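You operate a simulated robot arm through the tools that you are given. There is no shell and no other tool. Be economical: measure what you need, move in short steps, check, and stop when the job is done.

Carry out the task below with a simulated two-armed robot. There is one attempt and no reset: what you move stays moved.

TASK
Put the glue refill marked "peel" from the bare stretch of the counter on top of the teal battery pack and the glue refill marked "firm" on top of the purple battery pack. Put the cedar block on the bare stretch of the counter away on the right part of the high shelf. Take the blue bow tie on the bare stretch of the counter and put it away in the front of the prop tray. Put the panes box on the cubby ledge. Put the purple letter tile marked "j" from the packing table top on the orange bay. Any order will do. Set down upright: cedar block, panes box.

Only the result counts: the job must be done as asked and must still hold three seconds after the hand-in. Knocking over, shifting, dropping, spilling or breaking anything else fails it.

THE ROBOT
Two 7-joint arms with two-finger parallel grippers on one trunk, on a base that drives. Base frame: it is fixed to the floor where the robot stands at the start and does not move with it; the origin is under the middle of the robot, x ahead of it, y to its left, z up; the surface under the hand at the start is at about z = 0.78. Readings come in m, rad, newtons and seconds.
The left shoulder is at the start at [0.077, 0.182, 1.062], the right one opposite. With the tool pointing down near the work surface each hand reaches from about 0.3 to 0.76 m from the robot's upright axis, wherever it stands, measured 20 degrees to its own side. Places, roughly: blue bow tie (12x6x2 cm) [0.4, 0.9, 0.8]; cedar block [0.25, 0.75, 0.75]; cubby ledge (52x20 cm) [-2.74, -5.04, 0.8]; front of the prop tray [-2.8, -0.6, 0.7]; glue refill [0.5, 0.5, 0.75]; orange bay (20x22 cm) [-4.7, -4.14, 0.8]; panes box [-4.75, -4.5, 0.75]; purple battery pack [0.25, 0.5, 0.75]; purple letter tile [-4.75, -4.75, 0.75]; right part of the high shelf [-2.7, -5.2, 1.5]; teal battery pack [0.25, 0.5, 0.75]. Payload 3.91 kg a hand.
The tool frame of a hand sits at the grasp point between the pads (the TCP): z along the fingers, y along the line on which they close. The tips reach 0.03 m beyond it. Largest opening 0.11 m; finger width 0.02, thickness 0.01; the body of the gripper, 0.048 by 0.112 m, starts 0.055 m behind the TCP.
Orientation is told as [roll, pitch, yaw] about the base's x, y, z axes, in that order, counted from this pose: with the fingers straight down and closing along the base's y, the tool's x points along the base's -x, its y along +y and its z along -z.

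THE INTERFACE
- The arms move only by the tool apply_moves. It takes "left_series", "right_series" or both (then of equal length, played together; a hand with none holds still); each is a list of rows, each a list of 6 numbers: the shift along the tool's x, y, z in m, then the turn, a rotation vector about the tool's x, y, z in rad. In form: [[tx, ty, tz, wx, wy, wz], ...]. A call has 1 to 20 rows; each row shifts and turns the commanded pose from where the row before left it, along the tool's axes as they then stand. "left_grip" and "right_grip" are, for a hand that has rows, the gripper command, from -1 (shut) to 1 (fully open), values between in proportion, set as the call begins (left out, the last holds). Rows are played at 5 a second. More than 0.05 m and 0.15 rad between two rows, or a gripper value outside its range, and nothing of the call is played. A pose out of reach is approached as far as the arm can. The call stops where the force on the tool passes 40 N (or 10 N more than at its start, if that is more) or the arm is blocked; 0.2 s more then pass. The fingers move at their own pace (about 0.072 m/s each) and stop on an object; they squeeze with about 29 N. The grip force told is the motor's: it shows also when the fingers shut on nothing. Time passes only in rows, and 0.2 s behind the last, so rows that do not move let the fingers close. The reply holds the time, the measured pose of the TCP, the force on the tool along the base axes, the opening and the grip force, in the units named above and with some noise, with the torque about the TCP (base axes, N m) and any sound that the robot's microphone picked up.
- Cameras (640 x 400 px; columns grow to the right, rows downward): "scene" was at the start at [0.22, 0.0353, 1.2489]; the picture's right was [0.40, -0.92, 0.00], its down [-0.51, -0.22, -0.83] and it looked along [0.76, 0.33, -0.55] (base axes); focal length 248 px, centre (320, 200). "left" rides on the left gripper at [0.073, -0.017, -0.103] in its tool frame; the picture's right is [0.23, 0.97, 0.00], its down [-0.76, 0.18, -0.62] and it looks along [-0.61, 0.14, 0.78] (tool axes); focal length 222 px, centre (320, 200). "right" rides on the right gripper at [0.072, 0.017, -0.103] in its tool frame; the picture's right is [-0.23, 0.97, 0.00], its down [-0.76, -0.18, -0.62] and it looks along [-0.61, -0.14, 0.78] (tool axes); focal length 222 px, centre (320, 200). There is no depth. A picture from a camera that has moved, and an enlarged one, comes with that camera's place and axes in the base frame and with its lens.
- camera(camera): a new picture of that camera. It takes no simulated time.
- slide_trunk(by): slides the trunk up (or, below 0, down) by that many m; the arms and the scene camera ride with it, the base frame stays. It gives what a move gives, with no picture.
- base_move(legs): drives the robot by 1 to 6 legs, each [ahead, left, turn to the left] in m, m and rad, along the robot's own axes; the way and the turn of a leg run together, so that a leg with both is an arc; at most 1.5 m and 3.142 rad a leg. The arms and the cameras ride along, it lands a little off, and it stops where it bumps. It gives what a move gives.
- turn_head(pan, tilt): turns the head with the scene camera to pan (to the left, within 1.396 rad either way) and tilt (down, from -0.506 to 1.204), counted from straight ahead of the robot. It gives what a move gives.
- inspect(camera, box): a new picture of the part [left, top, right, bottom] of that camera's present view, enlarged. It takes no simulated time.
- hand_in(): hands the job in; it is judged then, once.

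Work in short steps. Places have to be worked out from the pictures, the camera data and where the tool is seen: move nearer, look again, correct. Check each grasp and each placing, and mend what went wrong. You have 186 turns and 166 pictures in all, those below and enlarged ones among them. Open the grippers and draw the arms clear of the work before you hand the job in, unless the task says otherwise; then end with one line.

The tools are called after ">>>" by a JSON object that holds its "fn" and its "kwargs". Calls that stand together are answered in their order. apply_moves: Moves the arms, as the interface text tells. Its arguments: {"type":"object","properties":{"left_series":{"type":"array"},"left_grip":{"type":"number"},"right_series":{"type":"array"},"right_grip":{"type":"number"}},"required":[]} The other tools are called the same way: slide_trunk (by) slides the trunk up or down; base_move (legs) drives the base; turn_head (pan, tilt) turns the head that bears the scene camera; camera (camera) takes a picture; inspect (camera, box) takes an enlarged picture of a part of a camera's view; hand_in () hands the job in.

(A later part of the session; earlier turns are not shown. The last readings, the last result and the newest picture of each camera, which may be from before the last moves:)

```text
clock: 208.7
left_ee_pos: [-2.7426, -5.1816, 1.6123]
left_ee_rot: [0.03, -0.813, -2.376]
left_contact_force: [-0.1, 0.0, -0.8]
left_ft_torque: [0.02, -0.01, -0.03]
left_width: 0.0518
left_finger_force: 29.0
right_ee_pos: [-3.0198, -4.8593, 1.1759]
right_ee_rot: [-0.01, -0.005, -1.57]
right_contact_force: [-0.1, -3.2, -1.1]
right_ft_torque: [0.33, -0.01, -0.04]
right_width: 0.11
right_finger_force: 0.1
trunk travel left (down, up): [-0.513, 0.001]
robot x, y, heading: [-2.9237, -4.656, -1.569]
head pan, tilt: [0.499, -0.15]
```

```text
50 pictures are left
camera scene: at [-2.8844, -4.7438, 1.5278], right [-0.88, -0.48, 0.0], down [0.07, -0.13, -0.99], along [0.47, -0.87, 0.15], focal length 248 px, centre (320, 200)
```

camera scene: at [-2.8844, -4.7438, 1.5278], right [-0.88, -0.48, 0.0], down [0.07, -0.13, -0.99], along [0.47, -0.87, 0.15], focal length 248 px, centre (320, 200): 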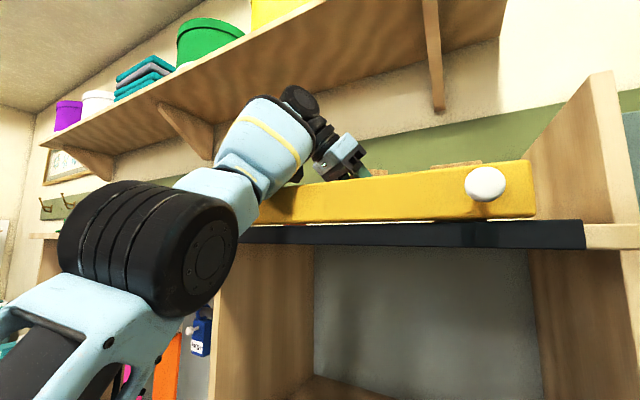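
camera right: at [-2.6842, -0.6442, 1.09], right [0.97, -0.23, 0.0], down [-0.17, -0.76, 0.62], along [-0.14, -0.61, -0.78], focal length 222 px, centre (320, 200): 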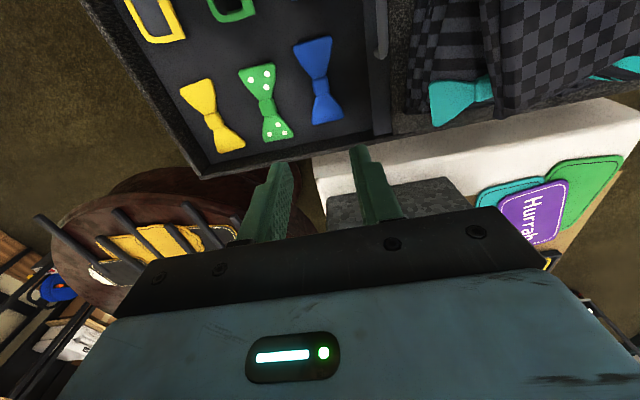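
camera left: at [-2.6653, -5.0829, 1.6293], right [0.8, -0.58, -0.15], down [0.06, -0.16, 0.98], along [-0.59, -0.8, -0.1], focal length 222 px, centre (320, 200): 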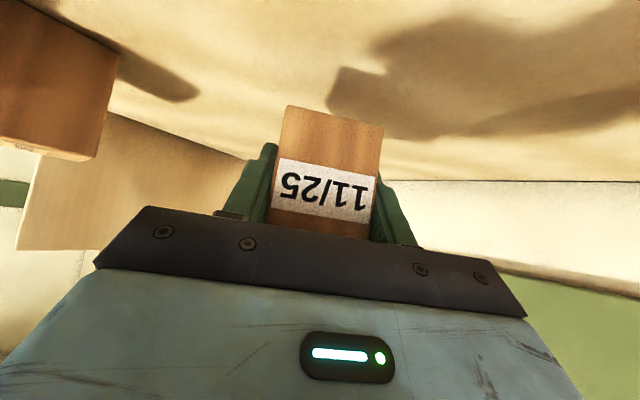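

The left forearm is touching the left end of the bar (at x≈−2.6). The bar has not moved. I retreat up and back, then will shift the base left so the forearm passes beside the bar's end.

>>> {"fn": "apply_moves", "kwargs": {"left_series": [[0.006, 0, -0.0215, 0, 0, 0], [0.008, 0, -0.0215, 0, 0, 0], [0.01, 0, -0.0215, 0, 0, 0], [0, 0, 0, 0, 0, 0]]}}

>>> {"fn": "camera", "kwargs": {"camera": "left"}}

>>> {"fn": "camera", "kwargs": {"camera": "scene"}}

```text
clock: 209.7
left_ee_pos: [-2.7084, -5.1454, 1.63]
left_ee_rot: [0.005, -0.786, -2.363]
left_contact_force: [0.5, -0.1, -2.0]
left_ft_torque: [-0.01, -0.03, -0.01]
left_width: 0.0515
left_finger_force: 29.4
left hand out of reach, approached as far as the arm can: row 3
right_ee_pos: [-3.0258, -4.8568, 1.1742]
right_ee_rot: [-0.005, -0.004, -1.57]
right_contact_force: [-0.2, -3.1, -0.3]
right_ft_torque: [0.33, -0.01, -0.09]
right_width: 0.1101
right_finger_force: 0.0
trunk travel left (down, up): [-0.513, 0.001]
robot x, y, heading: [-2.9284, -4.6521, -1.57]
head pan, tilt: [0.499, -0.15]
```

```text
49 pictures are left
camera left: at [-2.6315, -5.0461, 1.6505], right [0.8, -0.58, -0.16], down [0.05, -0.19, 0.98], along [-0.6, -0.79, -0.12], focal length 222 px, centre (320, 200)
```

left: 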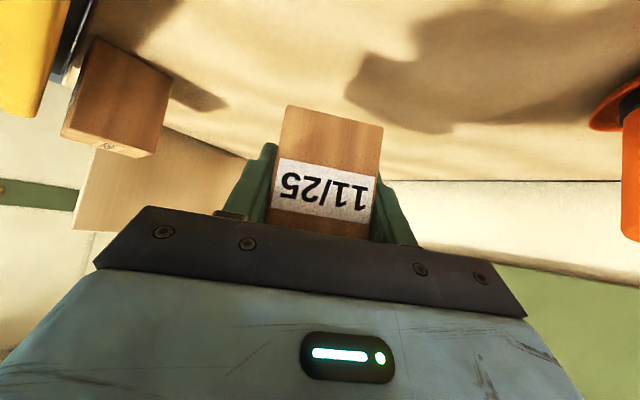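

```text
48 pictures are left
camera scene: at [-2.891, -4.7427, 1.5276], right [-0.88, -0.48, 0.0], down [0.07, -0.13, -0.99], along [0.47, -0.87, 0.15], focal length 248 px, centre (320, 200)
```

scene: 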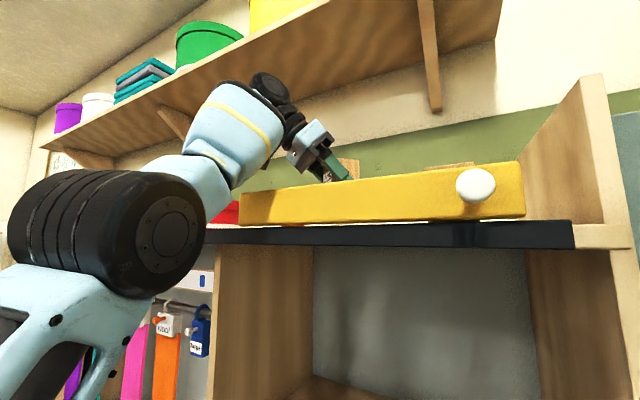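

The bar is unmoved (x −2.94…−2.60). I shift the base back 2 cm and left 0.2 m with the block passing between bar and hat.

>>> {"fn": "base_move", "kwargs": {"legs": [[-0.02, 0, 0], [0, 0.2, 0]]}}

>>> {"fn": "camera", "kwargs": {"camera": "left"}}

```text
clock: 212.4
left_ee_pos: [-2.5093, -5.122, 1.6318]
left_ee_rot: [0.009, -0.789, -2.365]
left_contact_force: [-0.3, -0.4, -0.7]
left_ft_torque: [0.0, -0.01, 0.0]
left_width: 0.0518
left_finger_force: 29.3
right_ee_pos: [-2.8269, -4.8367, 1.173]
right_ee_rot: [-0.006, -0.004, -1.566]
right_contact_force: [0.2, -3.4, -1.0]
right_ft_torque: [0.35, 0.12, -0.11]
right_width: 0.1099
right_finger_force: 0.1
trunk travel left (down, up): [-0.513, 0.001]
robot x, y, heading: [-2.7303, -4.6366, -1.572]
head pan, tilt: [0.499, -0.15]
```

```text
47 pictures are left
camera left: at [-2.4332, -5.0231, 1.6521], right [0.8, -0.58, -0.16], down [0.05, -0.19, 0.98], along [-0.6, -0.79, -0.12], focal length 222 px, centre (320, 200)
```

left: 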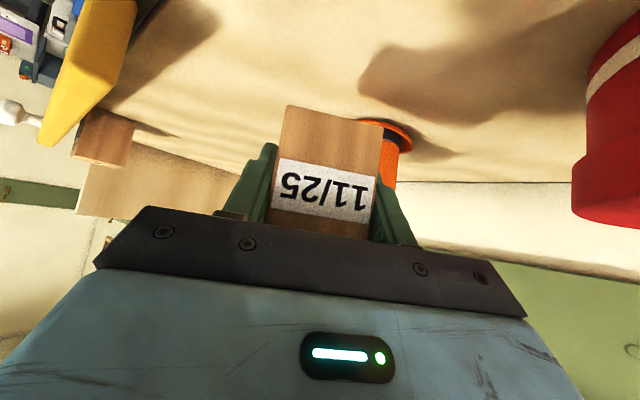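

I turn another 30° so the hand points along the channel (−x), at y≈−5.115.

>>> {"fn": "apply_moves", "kwargs": {"left_series": [[0, 0, 0, 0.092, 0, 0.092], [0, 0, 0, 0.092, 0, 0.092], [0, 0, 0, 0.092, 0, 0.092], [0, 0, 0, 0.092, 0, 0.092], [0, -0.008, 0, 0, 0, 0], [0, 0, 0, 0, 0, 0]]}}

>>> {"fn": "camera", "kwargs": {"camera": "left"}}

```text
clock: 213.8
left_ee_pos: [-2.4743, -5.0893, 1.6093]
left_ee_rot: [0.046, -0.784, -2.8]
left_contact_force: [-0.7, 0.0, -1.7]
left_ft_torque: [-0.01, -0.02, 0.02]
left_width: 0.0518
left_finger_force: 28.7
left hand out of reach, approached as far as the arm can: row 1, 2, 3, 4
right_ee_pos: [-2.8285, -4.8342, 1.1737]
right_ee_rot: [-0.002, -0.009, -1.569]
right_contact_force: [0.5, -1.0, 0.2]
right_ft_torque: [0.14, 0.03, -0.03]
right_width: 0.1101
right_finger_force: 0.1
trunk travel left (down, up): [-0.513, 0.001]
robot x, y, heading: [-2.7304, -4.6375, -1.573]
head pan, tilt: [0.499, -0.15]
```

```text
46 pictures are left
camera left: at [-2.3647, -5.0277, 1.6279], right [0.51, -0.85, -0.13], down [-0.04, -0.17, 0.98], along [-0.86, -0.5, -0.12], focal length 222 px, centre (320, 200)
```

left: 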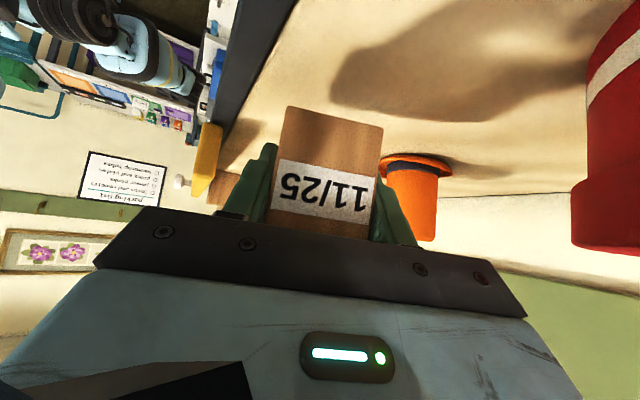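

I now move along the channel toward −x (first half), slightly up.

>>> {"fn": "apply_moves", "kwargs": {"left_series": [[-0.028, -0.009, 0.025, 0, 0, 0], [-0.028, -0.009, 0.025, 0, 0, 0], [-0.028, -0.009, 0.025, 0, 0, 0], [0, 0, 0, 0, 0, 0]]}}

>>> {"fn": "camera", "kwargs": {"camera": "left"}}

```text
clock: 214.8
left_ee_pos: [-2.5878, -5.1066, 1.6127]
left_ee_rot: [0.046, -0.785, -2.797]
left_contact_force: [0.4, -0.3, -0.7]
left_ft_torque: [0.03, 0.02, 0.0]
left_width: 0.0518
left_finger_force: 29.4
right_ee_pos: [-2.8275, -4.8363, 1.1734]
right_ee_rot: [-0.005, -0.004, -1.567]
right_contact_force: [-0.9, -2.2, 0.4]
right_ft_torque: [0.24, -0.12, 0.12]
right_width: 0.1103
right_finger_force: 0.0
trunk travel left (down, up): [-0.513, 0.001]
robot x, y, heading: [-2.7322, -4.6371, -1.574]
head pan, tilt: [0.499, -0.15]
```

```text
45 pictures are left
camera left: at [-2.4782, -5.0448, 1.6326], right [0.51, -0.85, -0.13], down [-0.04, -0.17, 0.98], along [-0.86, -0.5, -0.12], focal length 222 px, centre (320, 200)
```

left: 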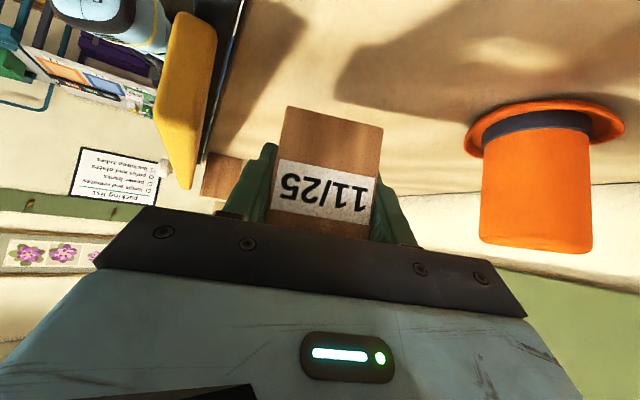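

Channel clear. I continue to about (−2.735,−5.14) and take out the small roll.

>>> {"fn": "apply_moves", "kwargs": {"left_series": [[-0.026, -0.0047, 0.0265, 0.0105, 0, 0], [-0.026, -0.0047, 0.0265, 0.0105, 0, 0], [-0.026, -0.0047, 0.0265, 0.0105, 0, 0], [-0.026, -0.0047, 0.0265, 0.0105, 0, 0], [0, 0, 0, 0, 0, 0]]}}

>>> {"fn": "camera", "kwargs": {"camera": "left"}}

>>> {"fn": "camera", "kwargs": {"camera": "scene"}}

```text
clock: 216.0
left_ee_pos: [-2.7117, -5.1152, 1.5893]
left_ee_rot: [0.019, -0.798, -2.803]
left_contact_force: [0.1, 0.0, 0.0]
left_ft_torque: [0.02, -0.04, 0.03]
left_width: 0.0514
left_finger_force: 29.0
left hand out of reach, approached as far as the arm can: row 1, 2, 3, 4
right_ee_pos: [-2.8229, -4.8318, 1.177]
right_ee_rot: [-0.009, -0.012, -1.566]
right_contact_force: [-1.9, -2.7, -0.3]
right_ft_torque: [0.23, -0.21, 0.14]
right_width: 0.1101
right_finger_force: 0.0
trunk travel left (down, up): [-0.513, 0.001]
robot x, y, heading: [-2.736, -4.6344, -1.569]
head pan, tilt: [0.499, -0.15]
```

```text
44 pictures are left
camera left: at [-2.6004, -5.0562, 1.608], right [0.48, -0.86, -0.15], down [-0.02, -0.18, 0.98], along [-0.87, -0.47, -0.11], focal length 222 px, centre (320, 200)
```

left: 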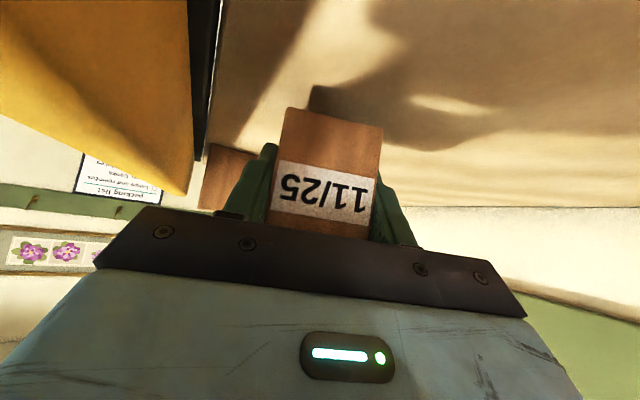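

```text
43 pictures are left
camera scene: at [-2.6857, -4.715, 1.5286], right [-0.88, -0.48, 0.01], down [0.07, -0.13, -0.99], along [0.47, -0.87, 0.15], focal length 248 px, centre (320, 200)
```

scene: 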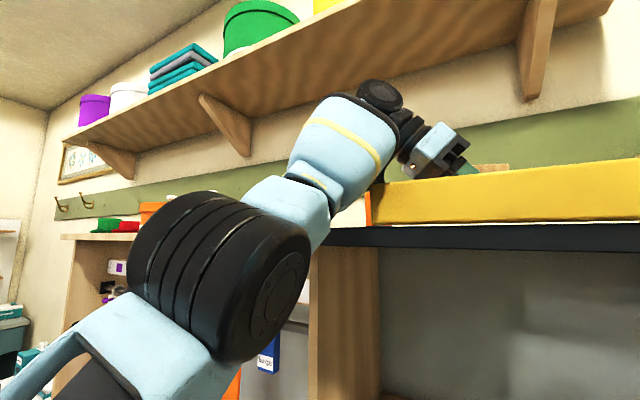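

A slight contact shows again (camera near the bar's end). Block bottom is only ~1 cm above the shelf. I raise slightly and bring the base 2 cm nearer to clear the bar.

>>> {"fn": "apply_moves", "kwargs": {"left_series": [[0.012, 0, -0.026, 0, 0, 0], [0, 0, 0, 0, 0, 0]]}}

>>> {"fn": "base_move", "kwargs": {"legs": [[0.025, 0, 0]]}}

>>> {"fn": "camera", "kwargs": {"camera": "left"}}

```text
clock: 216.6
left_ee_pos: [-2.6947, -5.1153, 1.5918]
left_ee_rot: [-0.005, -0.784, -2.797]
left_contact_force: [0.6, -0.6, -1.0]
left_ft_torque: [0.0, -0.01, -0.01]
left_width: 0.0518
left_finger_force: 28.9
right_ee_pos: [-2.8274, -4.8357, 1.1725]
right_ee_rot: [-0.004, -0.001, -1.57]
right_contact_force: [0.4, -2.2, -1.1]
right_ft_torque: [0.13, 0.0, 0.02]
right_width: 0.1099
right_finger_force: 0.0
trunk travel left (down, up): [-0.513, 0.001]
robot x, y, heading: [-2.7352, -4.6374, -1.564]
head pan, tilt: [0.499, -0.15]
```

```text
clock: 217.6
left_ee_pos: [-2.6938, -5.1348, 1.5952]
left_ee_rot: [0.009, -0.79, -2.807]
left_contact_force: [1.0, -0.7, -1.0]
left_ft_torque: [0.03, 0.04, 0.0]
left_width: 0.0518
left_finger_force: 28.6
right_ee_pos: [-2.8275, -4.8579, 1.1747]
right_ee_rot: [-0.004, -0.003, -1.569]
right_contact_force: [-0.3, 0.2, 0.4]
right_ft_torque: [-0.02, 0.02, -0.01]
right_width: 0.1101
right_finger_force: 0.0
trunk travel left (down, up): [-0.513, 0.001]
robot x, y, heading: [-2.7354, -4.6571, -1.571]
head pan, tilt: [0.499, -0.15]
stopped in leg 1: the robot was blocked; the commanded pose is now the measured one
```

```text
42 pictures are left
camera left: at [-2.5822, -5.0771, 1.616], right [0.48, -0.86, -0.15], down [-0.03, -0.19, 0.98], along [-0.88, -0.46, -0.12], focal length 222 px, centre (320, 200)
```

left: 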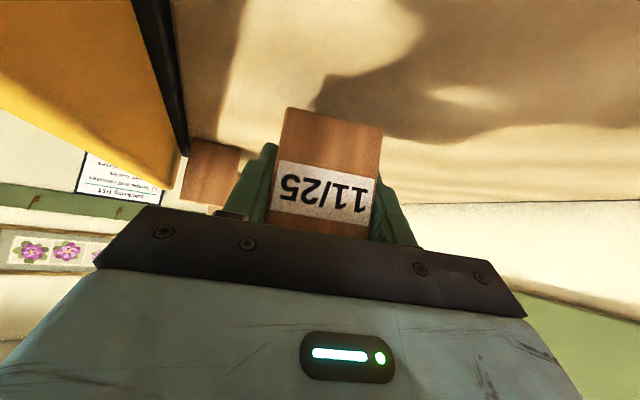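

Clear now at (−2.694,−5.135,1.595). I lower straight down in small steps until contact.

>>> {"fn": "apply_moves", "kwargs": {"left_series": [[0.0028, 0, 0.0028, 0, 0, 0], [0.0028, 0, 0.0028, 0, 0, 0], [0.0028, 0, 0.0028, 0, 0, 0], [0.0014, 0, 0.0014, 0, 0, 0], [0.0014, 0, 0.0014, 0, 0, 0], [0, 0, 0, 0, 0, 0]]}}

```text
clock: 219.0
left_ee_pos: [-2.6938, -5.135, 1.592]
left_ee_rot: [0.015, -0.79, -2.812]
left_contact_force: [0.2, 0.2, 0.3]
left_ft_torque: [-0.02, 0.0, 0.0]
left_width: 0.0516
left_finger_force: 28.9
left hand out of reach, approached as far as the arm can: row 2, 4
right_ee_pos: [-2.8265, -4.8525, 1.1761]
right_ee_rot: [-0.005, -0.01, -1.568]
right_contact_force: [-0.1, 0.3, 0.0]
right_ft_torque: [0.0, 0.03, -0.02]
right_width: 0.1103
right_finger_force: 0.0
trunk travel left (down, up): [-0.513, 0.001]
robot x, y, heading: [-2.7315, -4.6523, -1.575]
head pan, tilt: [0.499, -0.15]
```

The hand no longer sinks: the forearm seems to rest on something. I look.

>>> {"fn": "camera", "kwargs": {"camera": "scene"}}

```text
41 pictures are left
camera scene: at [-2.6912, -4.7378, 1.5282], right [-0.88, -0.48, 0.0], down [0.07, -0.13, -0.99], along [0.47, -0.87, 0.15], focal length 248 px, centre (320, 200)
```

scene: 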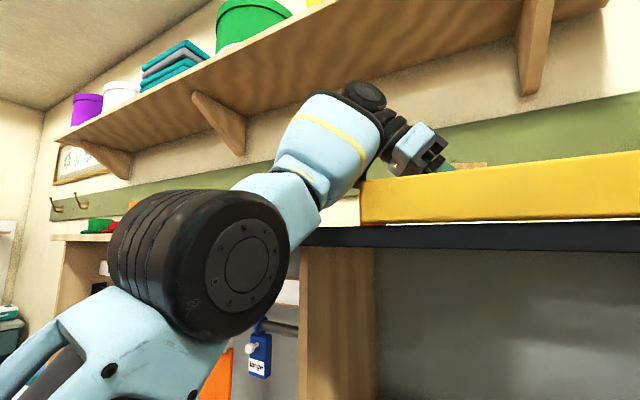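

The forearm rests on the shelf's front rail with the block ~1.5 cm above the shelf. I raise a little, shift 3 cm left, and turn the hand back by ~0.45 rad so that the wrist is nearer the edge and the forearm clears it.

>>> {"fn": "apply_moves", "kwargs": {"left_series": [[-0.0035, 0, -0.0035, 0, 0, 0], [0.0075, 0.0037, -0.0112, 0, 0, 0], [0.0075, 0.0037, -0.0112, 0, 0, 0], [0.007, 0.0037, -0.0112, 0, 0, 0], [0, 0, 0, -0.107, 0, -0.106], [0, 0, 0, -0.107, 0, -0.106], [0, 0, 0, -0.107, 0, -0.106], [0, 0, 0, 0, 0, 0]]}}

>>> {"fn": "camera", "kwargs": {"camera": "left"}}

```text
clock: 220.8
left_ee_pos: [-2.6571, -5.1528, 1.6232]
left_ee_rot: [0.011, -0.795, -2.353]
left_contact_force: [0.4, 1.3, -0.7]
left_ft_torque: [0.01, 0.02, -0.02]
left_width: 0.0517
left_finger_force: 29.0
left hand out of reach, approached as far as the arm can: row 5, 6, 7
right_ee_pos: [-2.8277, -4.8559, 1.1753]
right_ee_rot: [-0.004, -0.006, -1.568]
right_contact_force: [0.0, -0.3, 0.2]
right_ft_torque: [0.02, -0.01, 0.01]
right_width: 0.1099
right_finger_force: 0.1
trunk travel left (down, up): [-0.513, 0.001]
robot x, y, heading: [-2.7361, -4.6569, -1.574]
head pan, tilt: [0.499, -0.15]
```

```text
40 pictures are left
camera left: at [-2.5827, -5.0523, 1.6437], right [0.81, -0.57, -0.15], down [0.06, -0.18, 0.98], along [-0.59, -0.8, -0.11], focal length 222 px, centre (320, 200)
```

left: 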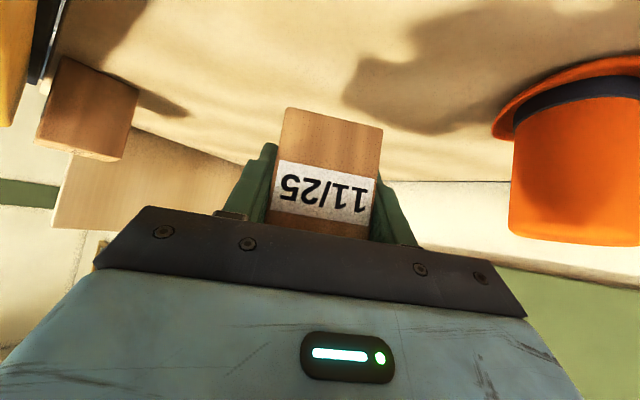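

Now I shift 1 cm more left and lower 4 cm in steps.

>>> {"fn": "apply_moves", "kwargs": {"left_series": [[0.005, 0.007, -0.005, 0, 0, 0], [0.0057, 0, 0.0056, 0, 0, 0], [0.0057, 0, 0.0056, 0, 0, 0], [0.0057, 0, 0.0056, 0, 0, 0], [0.0057, 0, 0.0056, 0, 0, 0], [0, 0, 0, 0, 0, 0]]}}

```text
clock: 222.2
left_ee_pos: [-2.6501, -5.1679, 1.612]
left_ee_rot: [0.01, -0.791, -2.354]
left_contact_force: [-0.4, -0.6, -1.2]
left_ft_torque: [0.04, -0.02, 0.01]
left_width: 0.0516
left_finger_force: 29.7
left hand out of reach, approached as far as the arm can: row 2, 3, 4, 5
right_ee_pos: [-2.8281, -4.8563, 1.1738]
right_ee_rot: [-0.005, -0.004, -1.57]
right_contact_force: [0.0, -0.2, -0.5]
right_ft_torque: [-0.01, 0.01, 0.03]
right_width: 0.1103
right_finger_force: 0.0
trunk travel left (down, up): [-0.513, 0.001]
robot x, y, heading: [-2.7344, -4.6584, -1.572]
head pan, tilt: [0.499, -0.15]
```

The command lies beyond reach; I draw back 3 cm along the heading while lowering.

>>> {"fn": "apply_moves", "kwargs": {"left_series": [[0.016, 0, -0.0055, 0, 0, 0], [0.016, 0, -0.0055, 0, 0, 0], [0, 0, 0, 0, 0, 0]]}}

```text
clock: 223.0
left_ee_pos: [-2.6324, -5.165, 1.6175]
left_ee_rot: [0.012, -0.793, -2.353]
left_contact_force: [-0.2, 0.5, -0.8]
left_ft_torque: [0.0, 0.01, 0.02]
left_width: 0.0515
left_finger_force: 29.3
left hand out of reach, approached as far as the arm can: row 1, 2
right_ee_pos: [-2.8289, -4.8573, 1.1745]
right_ee_rot: [-0.004, -0.005, -1.569]
right_contact_force: [0.2, -0.5, -0.1]
right_ft_torque: [0.02, -0.03, -0.05]
right_width: 0.11
right_finger_force: 0.0
trunk travel left (down, up): [-0.513, 0.001]
robot x, y, heading: [-2.7349, -4.6558, -1.574]
head pan, tilt: [0.499, -0.15]
```

Joint limits prevent going lower at this heading. I resync, turn back to the former heading (−2.81), where z≈1.592 near (−2.69,−5.13) was free, leaving only a ~1.5 cm gap.

>>> {"fn": "base_move", "kwargs": {"legs": [[0.02, 0, 0]]}}

>>> {"fn": "apply_moves", "kwargs": {"left_series": [[0, 0, 0, 0.107, 0, 0.106], [0, 0, 0, 0.107, 0, 0.106], [0, 0, 0, 0.107, 0, 0.106], [0, 0, 0, 0, 0, 0]]}}

```text
clock: 223.7
left_ee_pos: [-2.6319, -5.1649, 1.6179]
left_ee_rot: [0.011, -0.79, -2.352]
left_contact_force: [0.4, 0.2, -1.3]
left_ft_torque: [0.02, 0.0, 0.02]
left_width: 0.0517
left_finger_force: 29.0
right_ee_pos: [-2.8276, -4.8562, 1.1746]
right_ee_rot: [-0.003, -0.007, -1.569]
right_contact_force: [0.1, 0.0, -0.5]
right_ft_torque: [0.0, -0.01, 0.03]
right_width: 0.1099
right_finger_force: 0.1
trunk travel left (down, up): [-0.513, 0.001]
robot x, y, heading: [-2.7348, -4.6535, -1.572]
head pan, tilt: [0.499, -0.15]
stopped in leg 1: the robot was blocked; the commanded pose is now the measured one
```

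```text
clock: 224.7
left_ee_pos: [-2.6181, -5.146, 1.5931]
left_ee_rot: [0.014, -0.789, -2.808]
left_contact_force: [-0.8, 0.3, -1.0]
left_ft_torque: [0.01, -0.04, 0.04]
left_width: 0.0518
left_finger_force: 29.1
left hand out of reach, approached as far as the arm can: row 1, 2, 3
right_ee_pos: [-2.827, -4.8559, 1.1748]
right_ee_rot: [-0.004, -0.008, -1.57]
right_contact_force: [0.5, -0.2, 0.4]
right_ft_torque: [-0.02, -0.01, 0.01]
right_width: 0.1102
right_finger_force: 0.1
trunk travel left (down, up): [-0.513, 0.001]
robot x, y, heading: [-2.7316, -4.6567, -1.571]
head pan, tilt: [0.499, -0.15]
```

The reach frontier is clear now; I command (−2.70,−5.145,1.583).

>>> {"fn": "apply_moves", "kwargs": {"left_series": [[-0.0057, -0.014, 0.0224, 0, 0, 0], [-0.0057, -0.014, 0.0224, 0, 0, 0], [-0.0057, -0.014, 0.0224, 0, 0, 0], [0, 0, 0, 0, 0, 0]]}}

>>> {"fn": "camera", "kwargs": {"camera": "left"}}

```text
clock: 225.7
left_ee_pos: [-2.6822, -5.1488, 1.5806]
left_ee_rot: [0.01, -0.794, -2.802]
left_contact_force: [-0.6, -0.2, -1.3]
left_ft_torque: [-0.03, -0.02, 0.0]
left_width: 0.0516
left_finger_force: 28.8
left hand out of reach, approached as far as the arm can: row 1, 2, 3
right_ee_pos: [-2.8224, -4.8567, 1.1751]
right_ee_rot: [-0.009, -0.008, -1.568]
right_contact_force: [0.3, 1.5, -0.1]
right_ft_torque: [0.03, 0.0, -0.03]
right_width: 0.11
right_finger_force: 0.0
trunk travel left (down, up): [-0.513, 0.001]
robot x, y, heading: [-2.7328, -4.6565, -1.568]
head pan, tilt: [0.499, -0.15]
```

```text
39 pictures are left
camera left: at [-2.5714, -5.0919, 1.6013], right [0.48, -0.86, -0.15], down [-0.03, -0.19, 0.98], along [-0.88, -0.47, -0.11], focal length 222 px, centre (320, 200)
```

left: 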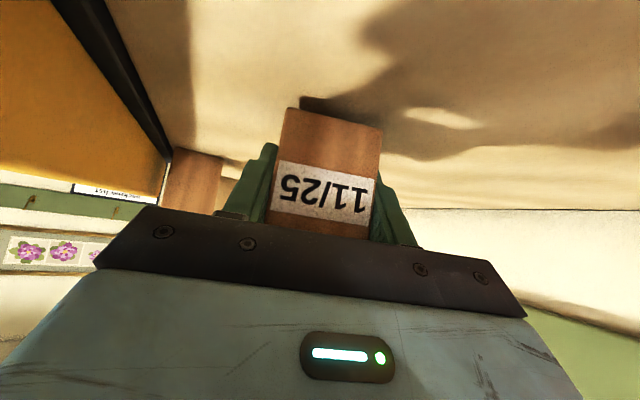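

z 1.581: block bottom ≈1.544, its shadow nearly meets it. I lower 4 mm more.

>>> {"fn": "apply_moves", "kwargs": {"left_series": [[0.002, 0, 0.0015, 0, 0, 0], [0.0018, 0, 0.001, 0, 0, 0], [0, 0, 0, 0, 0, 0]]}}

```text
clock: 226.5
left_ee_pos: [-2.6828, -5.149, 1.5805]
left_ee_rot: [0.012, -0.796, -2.804]
left_contact_force: [-0.4, 0.1, -0.5]
left_ft_torque: [-0.01, 0.0, 0.01]
left_width: 0.0518
left_finger_force: 28.9
left hand out of reach, approached as far as the arm can: row 2
right_ee_pos: [-2.8229, -4.8558, 1.1759]
right_ee_rot: [-0.009, -0.008, -1.569]
right_contact_force: [-0.4, 0.0, 0.2]
right_ft_torque: [0.01, 0.01, 0.02]
right_width: 0.1097
right_finger_force: 0.0
trunk travel left (down, up): [-0.513, 0.001]
robot x, y, heading: [-2.7341, -4.6579, -1.572]
head pan, tilt: [0.499, -0.15]
```

Gap is a few millimetres. I release.

>>> {"fn": "apply_moves", "kwargs": {"left_series": [[0, 0, 0, 0, 0, 0], [0, 0, 0, 0, 0, 0], [0, 0, 0, 0, 0, 0]], "left_grip": 0.4}}

>>> {"fn": "camera", "kwargs": {"camera": "left"}}

```text
clock: 227.3
left_ee_pos: [-2.6827, -5.1481, 1.5791]
left_ee_rot: [0.01, -0.795, -2.802]
left_contact_force: [0.4, 0.9, 0.3]
left_ft_torque: [-0.04, -0.01, 0.01]
left_width: 0.0769
left_finger_force: 0.0
right_ee_pos: [-2.8223, -4.8546, 1.175]
right_ee_rot: [-0.008, -0.01, -1.569]
right_contact_force: [0.1, -0.2, 0.0]
right_ft_torque: [-0.01, 0.0, -0.04]
right_width: 0.1097
right_finger_force: 0.0
trunk travel left (down, up): [-0.513, 0.001]
robot x, y, heading: [-2.7375, -4.6544, -1.569]
head pan, tilt: [0.499, -0.15]
```

```text
38 pictures are left
camera left: at [-2.571, -5.0916, 1.5994], right [0.48, -0.86, -0.16], down [-0.03, -0.19, 0.98], along [-0.88, -0.47, -0.11], focal length 222 px, centre (320, 200)
```

left: 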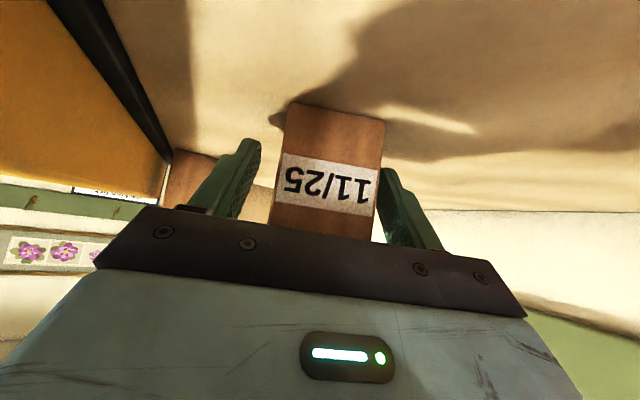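

The block stands upright. I back out level along the hand's heading.

>>> {"fn": "apply_moves", "kwargs": {"left_series": [[0.0176, 0, -0.0178, 0, 0, 0], [0.0176, 0, -0.0178, 0, 0, 0], [0.0176, 0, -0.0178, 0, 0, 0], [0.0176, 0, -0.0178, 0, 0, 0], [0, 0, 0, 0, 0, 0]]}}

>>> {"fn": "camera", "kwargs": {"camera": "left"}}

```text
clock: 228.5
left_ee_pos: [-2.599, -5.1369, 1.5987]
left_ee_rot: [0.011, -0.785, -2.806]
left_contact_force: [0.3, 0.7, 0.1]
left_ft_torque: [0.01, -0.01, 0.01]
left_width: 0.0767
left_finger_force: 0.2
left hand out of reach, approached as far as the arm can: row 1, 2, 3, 4
right_ee_pos: [-2.8269, -4.8561, 1.1743]
right_ee_rot: [-0.002, -0.008, -1.569]
right_contact_force: [0.6, 0.0, 0.0]
right_ft_torque: [0.01, -0.01, 0.0]
right_width: 0.1099
right_finger_force: 0.1
trunk travel left (down, up): [-0.513, 0.001]
robot x, y, heading: [-2.7335, -4.6579, -1.568]
head pan, tilt: [0.499, -0.15]
```

```text
37 pictures are left
camera left: at [-2.4878, -5.0808, 1.619], right [0.48, -0.86, -0.15], down [-0.03, -0.19, 0.98], along [-0.88, -0.46, -0.12], focal length 222 px, centre (320, 200)
```

left: 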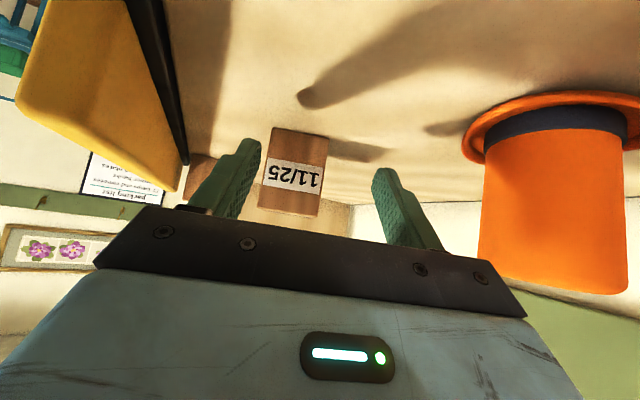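

Done well. I retreat: 2 cm back, 0.1 m left past the bar's end, then straight back.

>>> {"fn": "base_move", "kwargs": {"legs": [[-0.02, 0, 0], [0, 0.1, 0], [-0.45, 0, 0]]}}

>>> {"fn": "turn_head", "kwargs": {"pan": -0.2, "tilt": 0.2}}

>>> {"fn": "camera", "kwargs": {"camera": "scene"}}

```text
clock: 232.8
left_ee_pos: [-2.5002, -4.6668, 1.5973]
left_ee_rot: [0.007, -0.785, -2.804]
left_contact_force: [0.0, -0.7, -0.9]
left_ft_torque: [-0.02, -0.03, -0.03]
left_width: 0.0767
left_finger_force: 0.1
right_ee_pos: [-2.7294, -4.3836, 1.1749]
right_ee_rot: [-0.004, -0.006, -1.571]
right_contact_force: [0.8, -0.1, -0.2]
right_ft_torque: [-0.01, 0.01, -0.02]
right_width: 0.11
right_finger_force: 0.1
trunk travel left (down, up): [-0.513, 0.001]
robot x, y, heading: [-2.6343, -4.185, -1.568]
head pan, tilt: [0.499, -0.15]
```

```text
clock: 233.8
left_ee_pos: [-2.5002, -4.6654, 1.5976]
left_ee_rot: [0.011, -0.787, -2.805]
left_contact_force: [1.3, -0.3, 0.7]
left_ft_torque: [-0.02, 0.02, 0.0]
left_width: 0.0771
left_finger_force: 0.1
right_ee_pos: [-2.7286, -4.383, 1.1745]
right_ee_rot: [-0.002, -0.006, -1.571]
right_contact_force: [0.4, 0.4, 0.4]
right_ft_torque: [0.0, -0.02, -0.02]
right_width: 0.1099
right_finger_force: 0.1
trunk travel left (down, up): [-0.513, 0.001]
robot x, y, heading: [-2.6324, -4.1838, -1.574]
head pan, tilt: [-0.201, 0.201]
```

```text
36 pictures are left
camera scene: at [-2.6535, -4.2844, 1.4963], right [-0.98, 0.2, 0.0], down [0.04, 0.2, -0.98], along [-0.2, -0.96, -0.2], focal length 248 px, centre (320, 200)
```

scene: 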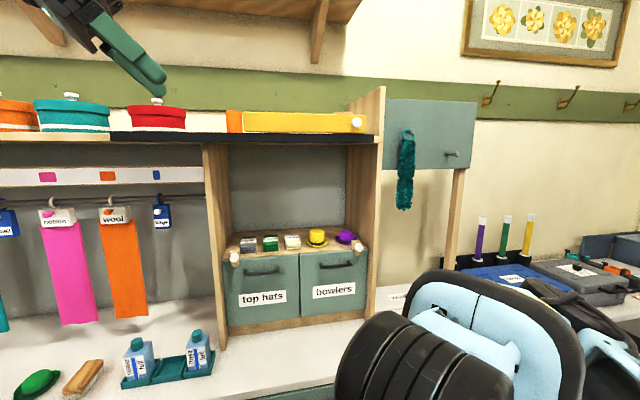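

Shelf job is done. I fold the left hand back to a normal tool-down pose.

>>> {"fn": "apply_moves", "kwargs": {"left_series": [[0.0214, 0, 0.021, -0.104, 0, -0.103], [0.0214, 0, 0.021, -0.104, 0, -0.103], [0.0214, 0, 0.021, -0.104, 0, -0.103], [0.0214, 0, 0.021, -0.104, 0, -0.103], [0.0214, 0, 0.021, -0.104, 0, -0.103], [0.0214, 0, 0.021, -0.104, 0, -0.103], [0.0214, 0, 0.021, -0.104, 0, -0.103], [0.0214, 0, 0.021, -0.104, 0, -0.103], [0, 0, 0, 0, 0.131, 0], [0, 0, 0, 0, 0.131, 0], [0, 0, 0, 0, 0.131, 0], [0, 0, 0, 0, 0.131, 0], [0, 0, 0, 0, 0.131, 0], [0, 0, 0, 0, 0.131, 0], [0, 0, 0, 0, 0, 0]], "left_grip": 1}}

```text
clock: 237.0
left_ee_pos: [-2.3956, -4.6656, 1.609]
left_ee_rot: [0.006, -0.528, -1.733]
left_contact_force: [0.6, 0.6, 0.0]
left_ft_torque: [-0.02, 0.02, 0.0]
left_width: 0.1101
left_finger_force: 0.2
left hand out of reach, approached as far as the arm can: row 1, 2, 3, 4, 5, 6, 7, 8, 9, 10, 11, 12, 13, 14
right_ee_pos: [-2.7287, -4.3826, 1.1752]
right_ee_rot: [-0.004, -0.004, -1.57]
right_contact_force: [0.4, 0.4, 1.2]
right_ft_torque: [0.0, 0.02, -0.02]
right_width: 0.1102
right_finger_force: 0.3
trunk travel left (down, up): [-0.513, 0.001]
robot x, y, heading: [-2.6353, -4.1831, -1.568]
head pan, tilt: [-0.201, 0.201]
```

>>> {"fn": "apply_moves", "kwargs": {"left_series": [[0.02, 0.01, 0.04, 0, 0, 0], [0.02, 0.01, 0.04, 0, 0, 0], [0.02, 0.01, 0.04, 0, 0, 0], [0, 0, 0.04, 0, 0, 0], [0, 0, 0.04, 0, 0, 0], [0, 0, 0.04, 0, 0, 0], [0, 0, 0, 0, 0, 0]]}}

```text
clock: 238.6
left_ee_pos: [-2.3788, -4.7895, 1.4831]
left_ee_rot: [0.006, -0.527, -1.734]
left_contact_force: [0.8, -0.6, 0.6]
left_ft_torque: [-0.01, 0.03, 0.0]
left_width: 0.1101
left_finger_force: 0.1
left hand out of reach, approached as far as the arm can: row 1, 2, 3, 4, 5, 6
right_ee_pos: [-2.7298, -4.3826, 1.1751]
right_ee_rot: [-0.003, -0.008, -1.571]
right_contact_force: [0.5, 0.0, -1.1]
right_ft_torque: [-0.01, 0.0, 0.0]
right_width: 0.1104
right_finger_force: 0.0
trunk travel left (down, up): [-0.513, 0.001]
robot x, y, heading: [-2.6325, -4.1849, -1.574]
head pan, tilt: [-0.201, 0.201]
```

>>> {"fn": "apply_moves", "kwargs": {"left_series": [[0.041, 0, 0.011, 0, 0, 0], [0.041, 0, 0.011, 0, 0, 0], [0.041, 0, 0.011, 0, 0, 0], [0.041, 0, 0.011, 0, 0, 0], [0.041, 0, 0.011, 0, 0, 0], [0, 0, 0, 0, 0.132, 0], [0, 0, 0, 0, 0.132, 0], [0, 0, 0, 0, 0.132, 0], [0, 0, 0, 0, 0.131, 0], [0, 0, 0, 0, 0, 0]]}}

```text
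clock: 240.8
left_ee_pos: [-2.3334, -4.7493, 1.4566]
left_ee_rot: [0.004, -0.265, -1.728]
left_contact_force: [-0.1, -0.1, 0.0]
left_ft_torque: [0.02, -0.03, -0.03]
left_width: 0.1097
left_finger_force: 0.0
left hand out of reach, approached as far as the arm can: row 1, 2, 3, 4, 5, 6, 7, 8, 9
right_ee_pos: [-2.7288, -4.3818, 1.1745]
right_ee_rot: [-0.003, -0.009, -1.572]
right_contact_force: [-0.2, 0.2, 0.7]
right_ft_torque: [0.0, 0.0, -0.01]
right_width: 0.11
right_finger_force: 0.0
trunk travel left (down, up): [-0.513, 0.001]
robot x, y, heading: [-2.6335, -4.1817, -1.569]
head pan, tilt: [-0.201, 0.201]
```

>>> {"fn": "apply_moves", "kwargs": {"left_series": [[0.03, 0, 0.0335, 0, 0.03, 0], [0.03, 0, 0.0335, 0, 0.03, 0], [0.03, 0, 0.0335, 0, 0.05, 0], [0.03, 0, 0.0335, 0, 0.05, 0], [0.03, 0, 0.0335, 0, 0.05, 0], [0.02, 0, 0.03, 0, 0.05, 0.05], [0.02, 0, 0.03, 0, 0, -0.05], [0, 0, 0, 0, 0, 0]]}}

```text
clock: 242.6
left_ee_pos: [-2.2829, -4.7782, 1.2957]
left_ee_rot: [0.007, -0.001, -1.726]
left_contact_force: [0.0, 0.4, -0.3]
left_ft_torque: [-0.01, 0.0, 0.01]
left_width: 0.1098
left_finger_force: 0.0
left hand out of reach, approached as far as the arm can: row 1, 2, 3, 4, 5, 6, 7
right_ee_pos: [-2.7299, -4.3825, 1.1741]
right_ee_rot: [-0.004, -0.009, -1.57]
right_contact_force: [0.0, 0.5, -0.1]
right_ft_torque: [-0.01, 0.03, 0.0]
right_width: 0.1096
right_finger_force: 0.0
trunk travel left (down, up): [-0.513, 0.001]
robot x, y, heading: [-2.6334, -4.187, -1.574]
head pan, tilt: [-0.201, 0.201]
```

Tool is vertical now. I lower and draw in.

>>> {"fn": "apply_moves", "kwargs": {"left_series": [[0.03, -0.01, 0.03, 0, 0, 0], [0.03, -0.01, 0.03, 0, 0, 0], [0.03, -0.01, 0.03, 0, 0, 0], [0.03, -0.01, 0.03, 0, 0, 0], [0.03, -0.01, 0.02, 0, 0, 0], [0, 0, 0, 0, 0, -0.078], [0, 0, 0, 0, 0, -0.075], [0, 0, 0, 0, 0, 0]]}}

>>> {"fn": "slide_trunk", "kwargs": {"by": -0.1}}

```text
clock: 244.4
left_ee_pos: [-2.2764, -4.803, 1.2101]
left_ee_rot: [0.007, -0.005, -1.572]
left_contact_force: [0.4, 0.0, 0.0]
left_ft_torque: [0.0, 0.02, -0.02]
left_width: 0.11
left_finger_force: 0.0
left hand out of reach, approached as far as the arm can: row 1, 2, 3, 4, 5
right_ee_pos: [-2.7288, -4.3828, 1.1743]
right_ee_rot: [-0.005, -0.006, -1.571]
right_contact_force: [-0.5, -0.2, 0.1]
right_ft_torque: [0.02, -0.02, -0.02]
right_width: 0.11
right_finger_force: 0.1
trunk travel left (down, up): [-0.513, 0.001]
robot x, y, heading: [-2.6353, -4.1817, -1.574]
head pan, tilt: [-0.201, 0.201]
```

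```text
clock: 244.8
left_ee_pos: [-2.2754, -4.8096, 1.1944]
left_ee_rot: [0.007, 0.014, -1.575]
left_contact_force: [0.5, -0.1, 0.5]
left_ft_torque: [0.05, -0.01, 0.01]
left_width: 0.1101
left_finger_force: 0.1
right_ee_pos: [-2.7297, -4.3892, 1.1668]
right_ee_rot: [-0.011, -0.002, -1.578]
right_contact_force: [-2.2, -5.6, -2.7]
right_ft_torque: [0.35, -0.2, 0.14]
right_width: 0.1099
right_finger_force: 0.2
trunk travel left (down, up): [-0.508, 0.006]
robot x, y, heading: [-2.6339, -4.1823, -1.571]
head pan, tilt: [-0.201, 0.201]
stopped: the force on the tool passed its limit at 71 N (the readings are from after the stop); the commanded pose is now the measured one
```

The right hand is too close to the body for the trunk to go down. I extend it ahead, and continue drawing the left hand in.

>>> {"fn": "apply_moves", "kwargs": {"left_series": [[0.02, -0.02, 0.0, 0, 0, 0], [0.02, -0.02, 0.0, 0, 0, 0], [0.02, -0.02, 0.0, 0, 0, 0], [0.02, -0.02, 0.0, 0, 0, 0], [0, 0, 0, 0, 0, 0], [0, 0, 0, 0, 0, 0]], "right_series": [[-0.045, -0.01, 0, 0, 0, 0], [-0.045, -0.01, 0, 0, 0, 0], [-0.045, -0.01, 0, 0, 0, 0], [-0.045, -0.01, 0, 0, 0, 0], [-0.02, 0, 0, 0, 0, 0], [0, 0, 0, 0, 0, 0]]}}

>>> {"fn": "slide_trunk", "kwargs": {"by": -0.1}}

```text
clock: 246.2
left_ee_pos: [-2.3503, -4.8115, 1.2142]
left_ee_rot: [0.007, 0.013, -1.576]
left_contact_force: [0.0, -0.2, -0.6]
left_ft_torque: [0.03, -0.04, -0.01]
left_width: 0.1101
left_finger_force: 0.1
left hand out of reach, approached as far as the arm can: row 1, 2, 3, 4
right_ee_pos: [-2.774, -4.5874, 1.1719]
right_ee_rot: [-0.009, -0.006, -1.577]
right_contact_force: [-0.5, 0.9, 0.9]
right_ft_torque: [0.02, 0.02, 0.0]
right_width: 0.11
right_finger_force: 0.1
trunk travel left (down, up): [-0.508, 0.006]
robot x, y, heading: [-2.634, -4.1796, -1.571]
head pan, tilt: [-0.201, 0.201]
```

```text
clock: 247.5
left_ee_pos: [-2.3484, -4.823, 0.9218]
left_ee_rot: [0.007, 0.319, -1.574]
left_contact_force: [0.1, -0.1, -0.8]
left_ft_torque: [-0.04, -0.01, -0.02]
left_width: 0.11
left_finger_force: 0.1
right_ee_pos: [-2.7721, -4.5872, 1.0713]
right_ee_rot: [-0.011, -0.008, -1.579]
right_contact_force: [-0.3, -0.8, 0.4]
right_ft_torque: [-0.01, 0.0, 0.01]
right_width: 0.11
right_finger_force: 0.0
trunk travel left (down, up): [-0.408, 0.106]
robot x, y, heading: [-2.637, -4.1786, -1.572]
head pan, tilt: [-0.201, 0.201]
```

The left hand dropped unexpectedly (0.92). I look at it before anything else.

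>>> {"fn": "turn_head", "kwargs": {"pan": 0.3, "tilt": 0.6}}

>>> {"fn": "camera", "kwargs": {"camera": "scene"}}

```text
clock: 248.5
left_ee_pos: [-2.3487, -4.8232, 0.9202]
left_ee_rot: [0.007, 0.319, -1.574]
left_contact_force: [0.6, -0.5, 0.0]
left_ft_torque: [0.01, 0.02, -0.01]
left_width: 0.1101
left_finger_force: 0.0
right_ee_pos: [-2.773, -4.5871, 1.0708]
right_ee_rot: [-0.01, -0.007, -1.579]
right_contact_force: [0.1, 0.2, -0.9]
right_ft_torque: [-0.01, -0.01, 0.0]
right_width: 0.11
right_finger_force: 0.0
trunk travel left (down, up): [-0.408, 0.106]
robot x, y, heading: [-2.6343, -4.1812, -1.571]
head pan, tilt: [0.3, 0.6]
```

```text
35 pictures are left
camera scene: at [-2.6091, -4.3775, 1.3369], right [-0.96, -0.29, 0.0], down [-0.17, 0.54, -0.83], along [0.24, -0.79, -0.56], focal length 248 px, centre (320, 200)
```

scene: 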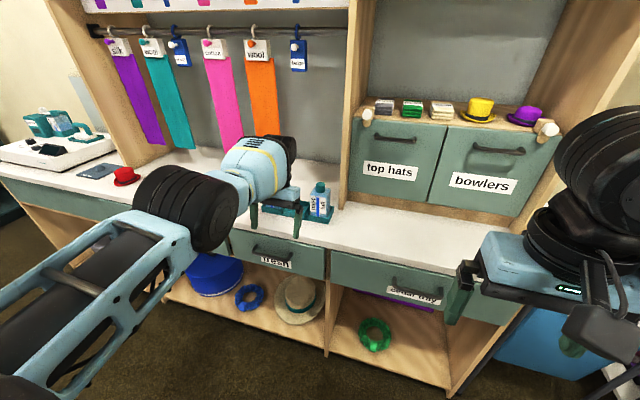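

It hovers harmlessly over the counter's edge. I back the base 0.3 m, then straighten the left hand and raise it.

>>> {"fn": "base_move", "kwargs": {"legs": [[-0.3, 0, 0]]}}

>>> {"fn": "apply_moves", "kwargs": {"left_series": [[0, 0, -0.03, 0, -0.1, 0], [0, 0, -0.03, 0, -0.1, 0], [0, 0, -0.03, 0, -0.1, 0], [0, 0, -0.03, 0, -0.02, 0], [0, 0, -0.03, 0, 0, 0], [0, 0, 0, 0, 0, 0]]}}

```text
clock: 250.5
left_ee_pos: [-2.3489, -4.5298, 0.9191]
left_ee_rot: [0.008, 0.32, -1.575]
left_contact_force: [-1.2, -0.1, 0.4]
left_ft_torque: [-0.01, -0.02, 0.02]
left_width: 0.1101
left_finger_force: 0.1
right_ee_pos: [-2.7719, -4.2929, 1.0709]
right_ee_rot: [-0.012, -0.008, -1.579]
right_contact_force: [-0.2, -0.6, 0.1]
right_ft_torque: [-0.04, 0.0, -0.01]
right_width: 0.1099
right_finger_force: 0.1
trunk travel left (down, up): [-0.408, 0.106]
robot x, y, heading: [-2.6372, -3.888, -1.576]
head pan, tilt: [0.3, 0.6]
```

```text
clock: 251.9
left_ee_pos: [-2.3463, -4.5829, 1.069]
left_ee_rot: [0.009, -0.002, -1.579]
left_contact_force: [0.0, -0.5, 0.0]
left_ft_torque: [0.0, -0.04, 0.03]
left_width: 0.1101
left_finger_force: 0.0
left hand out of reach, approached as far as the arm can: row 1, 2, 3
right_ee_pos: [-2.7714, -4.2924, 1.0699]
right_ee_rot: [-0.011, -0.005, -1.579]
right_contact_force: [0.0, 0.0, -0.8]
right_ft_torque: [0.02, -0.02, 0.04]
right_width: 0.1099
right_finger_force: 0.0
trunk travel left (down, up): [-0.408, 0.106]
robot x, y, heading: [-2.6336, -3.8876, -1.576]
head pan, tilt: [0.3, 0.6]
```

I draw the left hand in, turn to face −x and drive toward the packing table.

>>> {"fn": "apply_moves", "kwargs": {"left_series": [[0.045, 0, -0.01, 0, 0, 0], [0.045, 0, -0.01, 0, 0, 0], [0.045, 0, -0.01, 0, 0, 0], [0.045, 0, -0.01, 0, 0, 0], [0, 0, 0, 0, 0, 0]]}}

>>> {"fn": "base_move", "kwargs": {"legs": [[0, 0, -1.566], [1.2, 0.3, 0]]}}

>>> {"fn": "turn_head", "kwargs": {"pan": 0.25, "tilt": 0.6}}

>>> {"fn": "camera", "kwargs": {"camera": "scene"}}

```text
clock: 253.1
left_ee_pos: [-2.3486, -4.5743, 1.0726]
left_ee_rot: [0.008, 0.0, -1.578]
left_contact_force: [0.2, -0.8, -0.2]
left_ft_torque: [-0.01, 0.0, 0.0]
left_width: 0.11
left_finger_force: 0.2
left hand out of reach, approached as far as the arm can: row 1, 2, 3, 4
right_ee_pos: [-2.7726, -4.2931, 1.0714]
right_ee_rot: [-0.011, -0.006, -1.579]
right_contact_force: [0.2, -0.6, 0.4]
right_ft_torque: [0.0, 0.01, 0.0]
right_width: 0.11
right_finger_force: 0.0
trunk travel left (down, up): [-0.408, 0.106]
robot x, y, heading: [-2.6335, -3.889, -1.577]
head pan, tilt: [0.3, 0.6]
```

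```text
clock: 263.1
left_ee_pos: [-4.4972, -4.4922, 1.0711]
left_ee_rot: [0.007, 0.001, -3.134]
left_contact_force: [-0.3, 0.7, -0.7]
left_ft_torque: [-0.01, -0.02, -0.03]
left_width: 0.1102
left_finger_force: 0.0
right_ee_pos: [-4.2224, -4.0641, 1.0706]
right_ee_rot: [-0.012, -0.006, -3.138]
right_contact_force: [-0.7, 0.5, -0.2]
right_ft_torque: [-0.01, 0.01, -0.02]
right_width: 0.11
right_finger_force: 0.0
trunk travel left (down, up): [-0.408, 0.106]
robot x, y, heading: [-3.8184, -4.1989, -3.134]
head pan, tilt: [0.3, 0.6]
```

```text
clock: 263.7
left_ee_pos: [-4.4973, -4.4919, 1.0717]
left_ee_rot: [0.005, 0.002, -3.135]
left_contact_force: [0.5, 0.3, 0.1]
left_ft_torque: [-0.01, 0.03, 0.0]
left_width: 0.11
left_finger_force: 0.1
right_ee_pos: [-4.2227, -4.0645, 1.0707]
right_ee_rot: [-0.012, -0.005, -3.137]
right_contact_force: [0.8, 0.5, 0.4]
right_ft_torque: [0.0, 0.01, -0.04]
right_width: 0.1101
right_finger_force: 0.0
trunk travel left (down, up): [-0.408, 0.106]
robot x, y, heading: [-3.8128, -4.1981, -3.134]
head pan, tilt: [0.25, 0.6]
```

```text
34 pictures are left
camera scene: at [-4.012, -4.2207, 1.3368], right [-0.26, 0.97, 0.0], down [0.55, 0.15, -0.83], along [-0.8, -0.21, -0.56], focal length 248 px, centre (320, 200)
```

scene: 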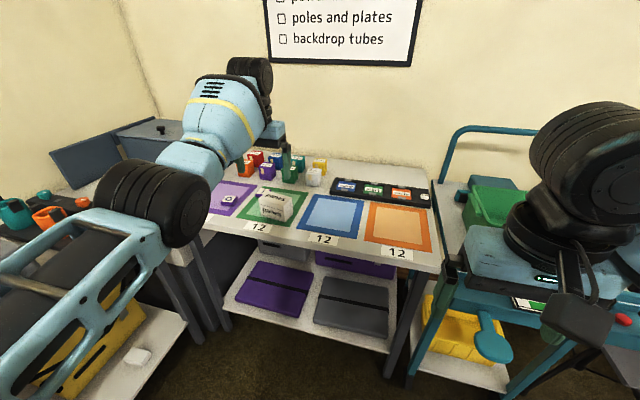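

>>> {"fn": "inspect", "kwargs": {"camera": "scene", "box": [200, 140, 440, 260]}}

```text
2.67 times, centred on (320, 200) of scene
camera zoom: at [-4.012, -4.2207, 1.3368], right [-0.26, 0.97, 0.0], down [0.55, 0.15, -0.83], along [-0.8, -0.21, -0.56], focal length 662 px, centre (320, 200)
```

zoom: 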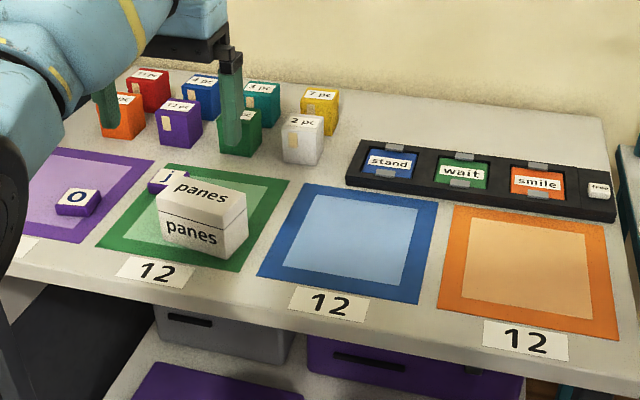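

Panes box ≈(−4.68,−4.56), tile "j" ≈(−4.776,−4.663), orange bay centre ≈(−4.73,−4.13). I first bring the left arm back to a normal place (outward, up and in).

>>> {"fn": "apply_moves", "kwargs": {"left_series": [[0, 0.04, -0.01, 0, 0, 0], [0, 0.04, -0.01, 0, 0, 0], [0.02, 0.04, -0.01, 0, 0, 0], [0.03, 0.03, -0.01, 0, 0, 0], [0.04, 0, 0, 0, 0, 0], [0.04, 0, 0, 0, 0, 0], [0.04, 0, 0, 0, 0, 0], [0, 0, 0, 0, 0, 0]]}}

```text
clock: 265.5
left_ee_pos: [-4.3216, -4.6405, 1.111]
left_ee_rot: [0.008, 0.002, -3.135]
left_contact_force: [0.1, -0.6, -0.6]
left_ft_torque: [0.0, -0.01, 0.01]
left_width: 0.1099
left_finger_force: 0.1
left hand out of reach, approached as far as the arm can: row 2
right_ee_pos: [-4.222, -4.0643, 1.0699]
right_ee_rot: [-0.01, -0.007, -3.135]
right_contact_force: [-0.3, 0.5, -0.2]
right_ft_torque: [0.0, -0.01, 0.0]
right_width: 0.11
right_finger_force: 0.1
trunk travel left (down, up): [-0.408, 0.106]
robot x, y, heading: [-3.8162, -4.1947, -3.13]
head pan, tilt: [0.25, 0.6]
```

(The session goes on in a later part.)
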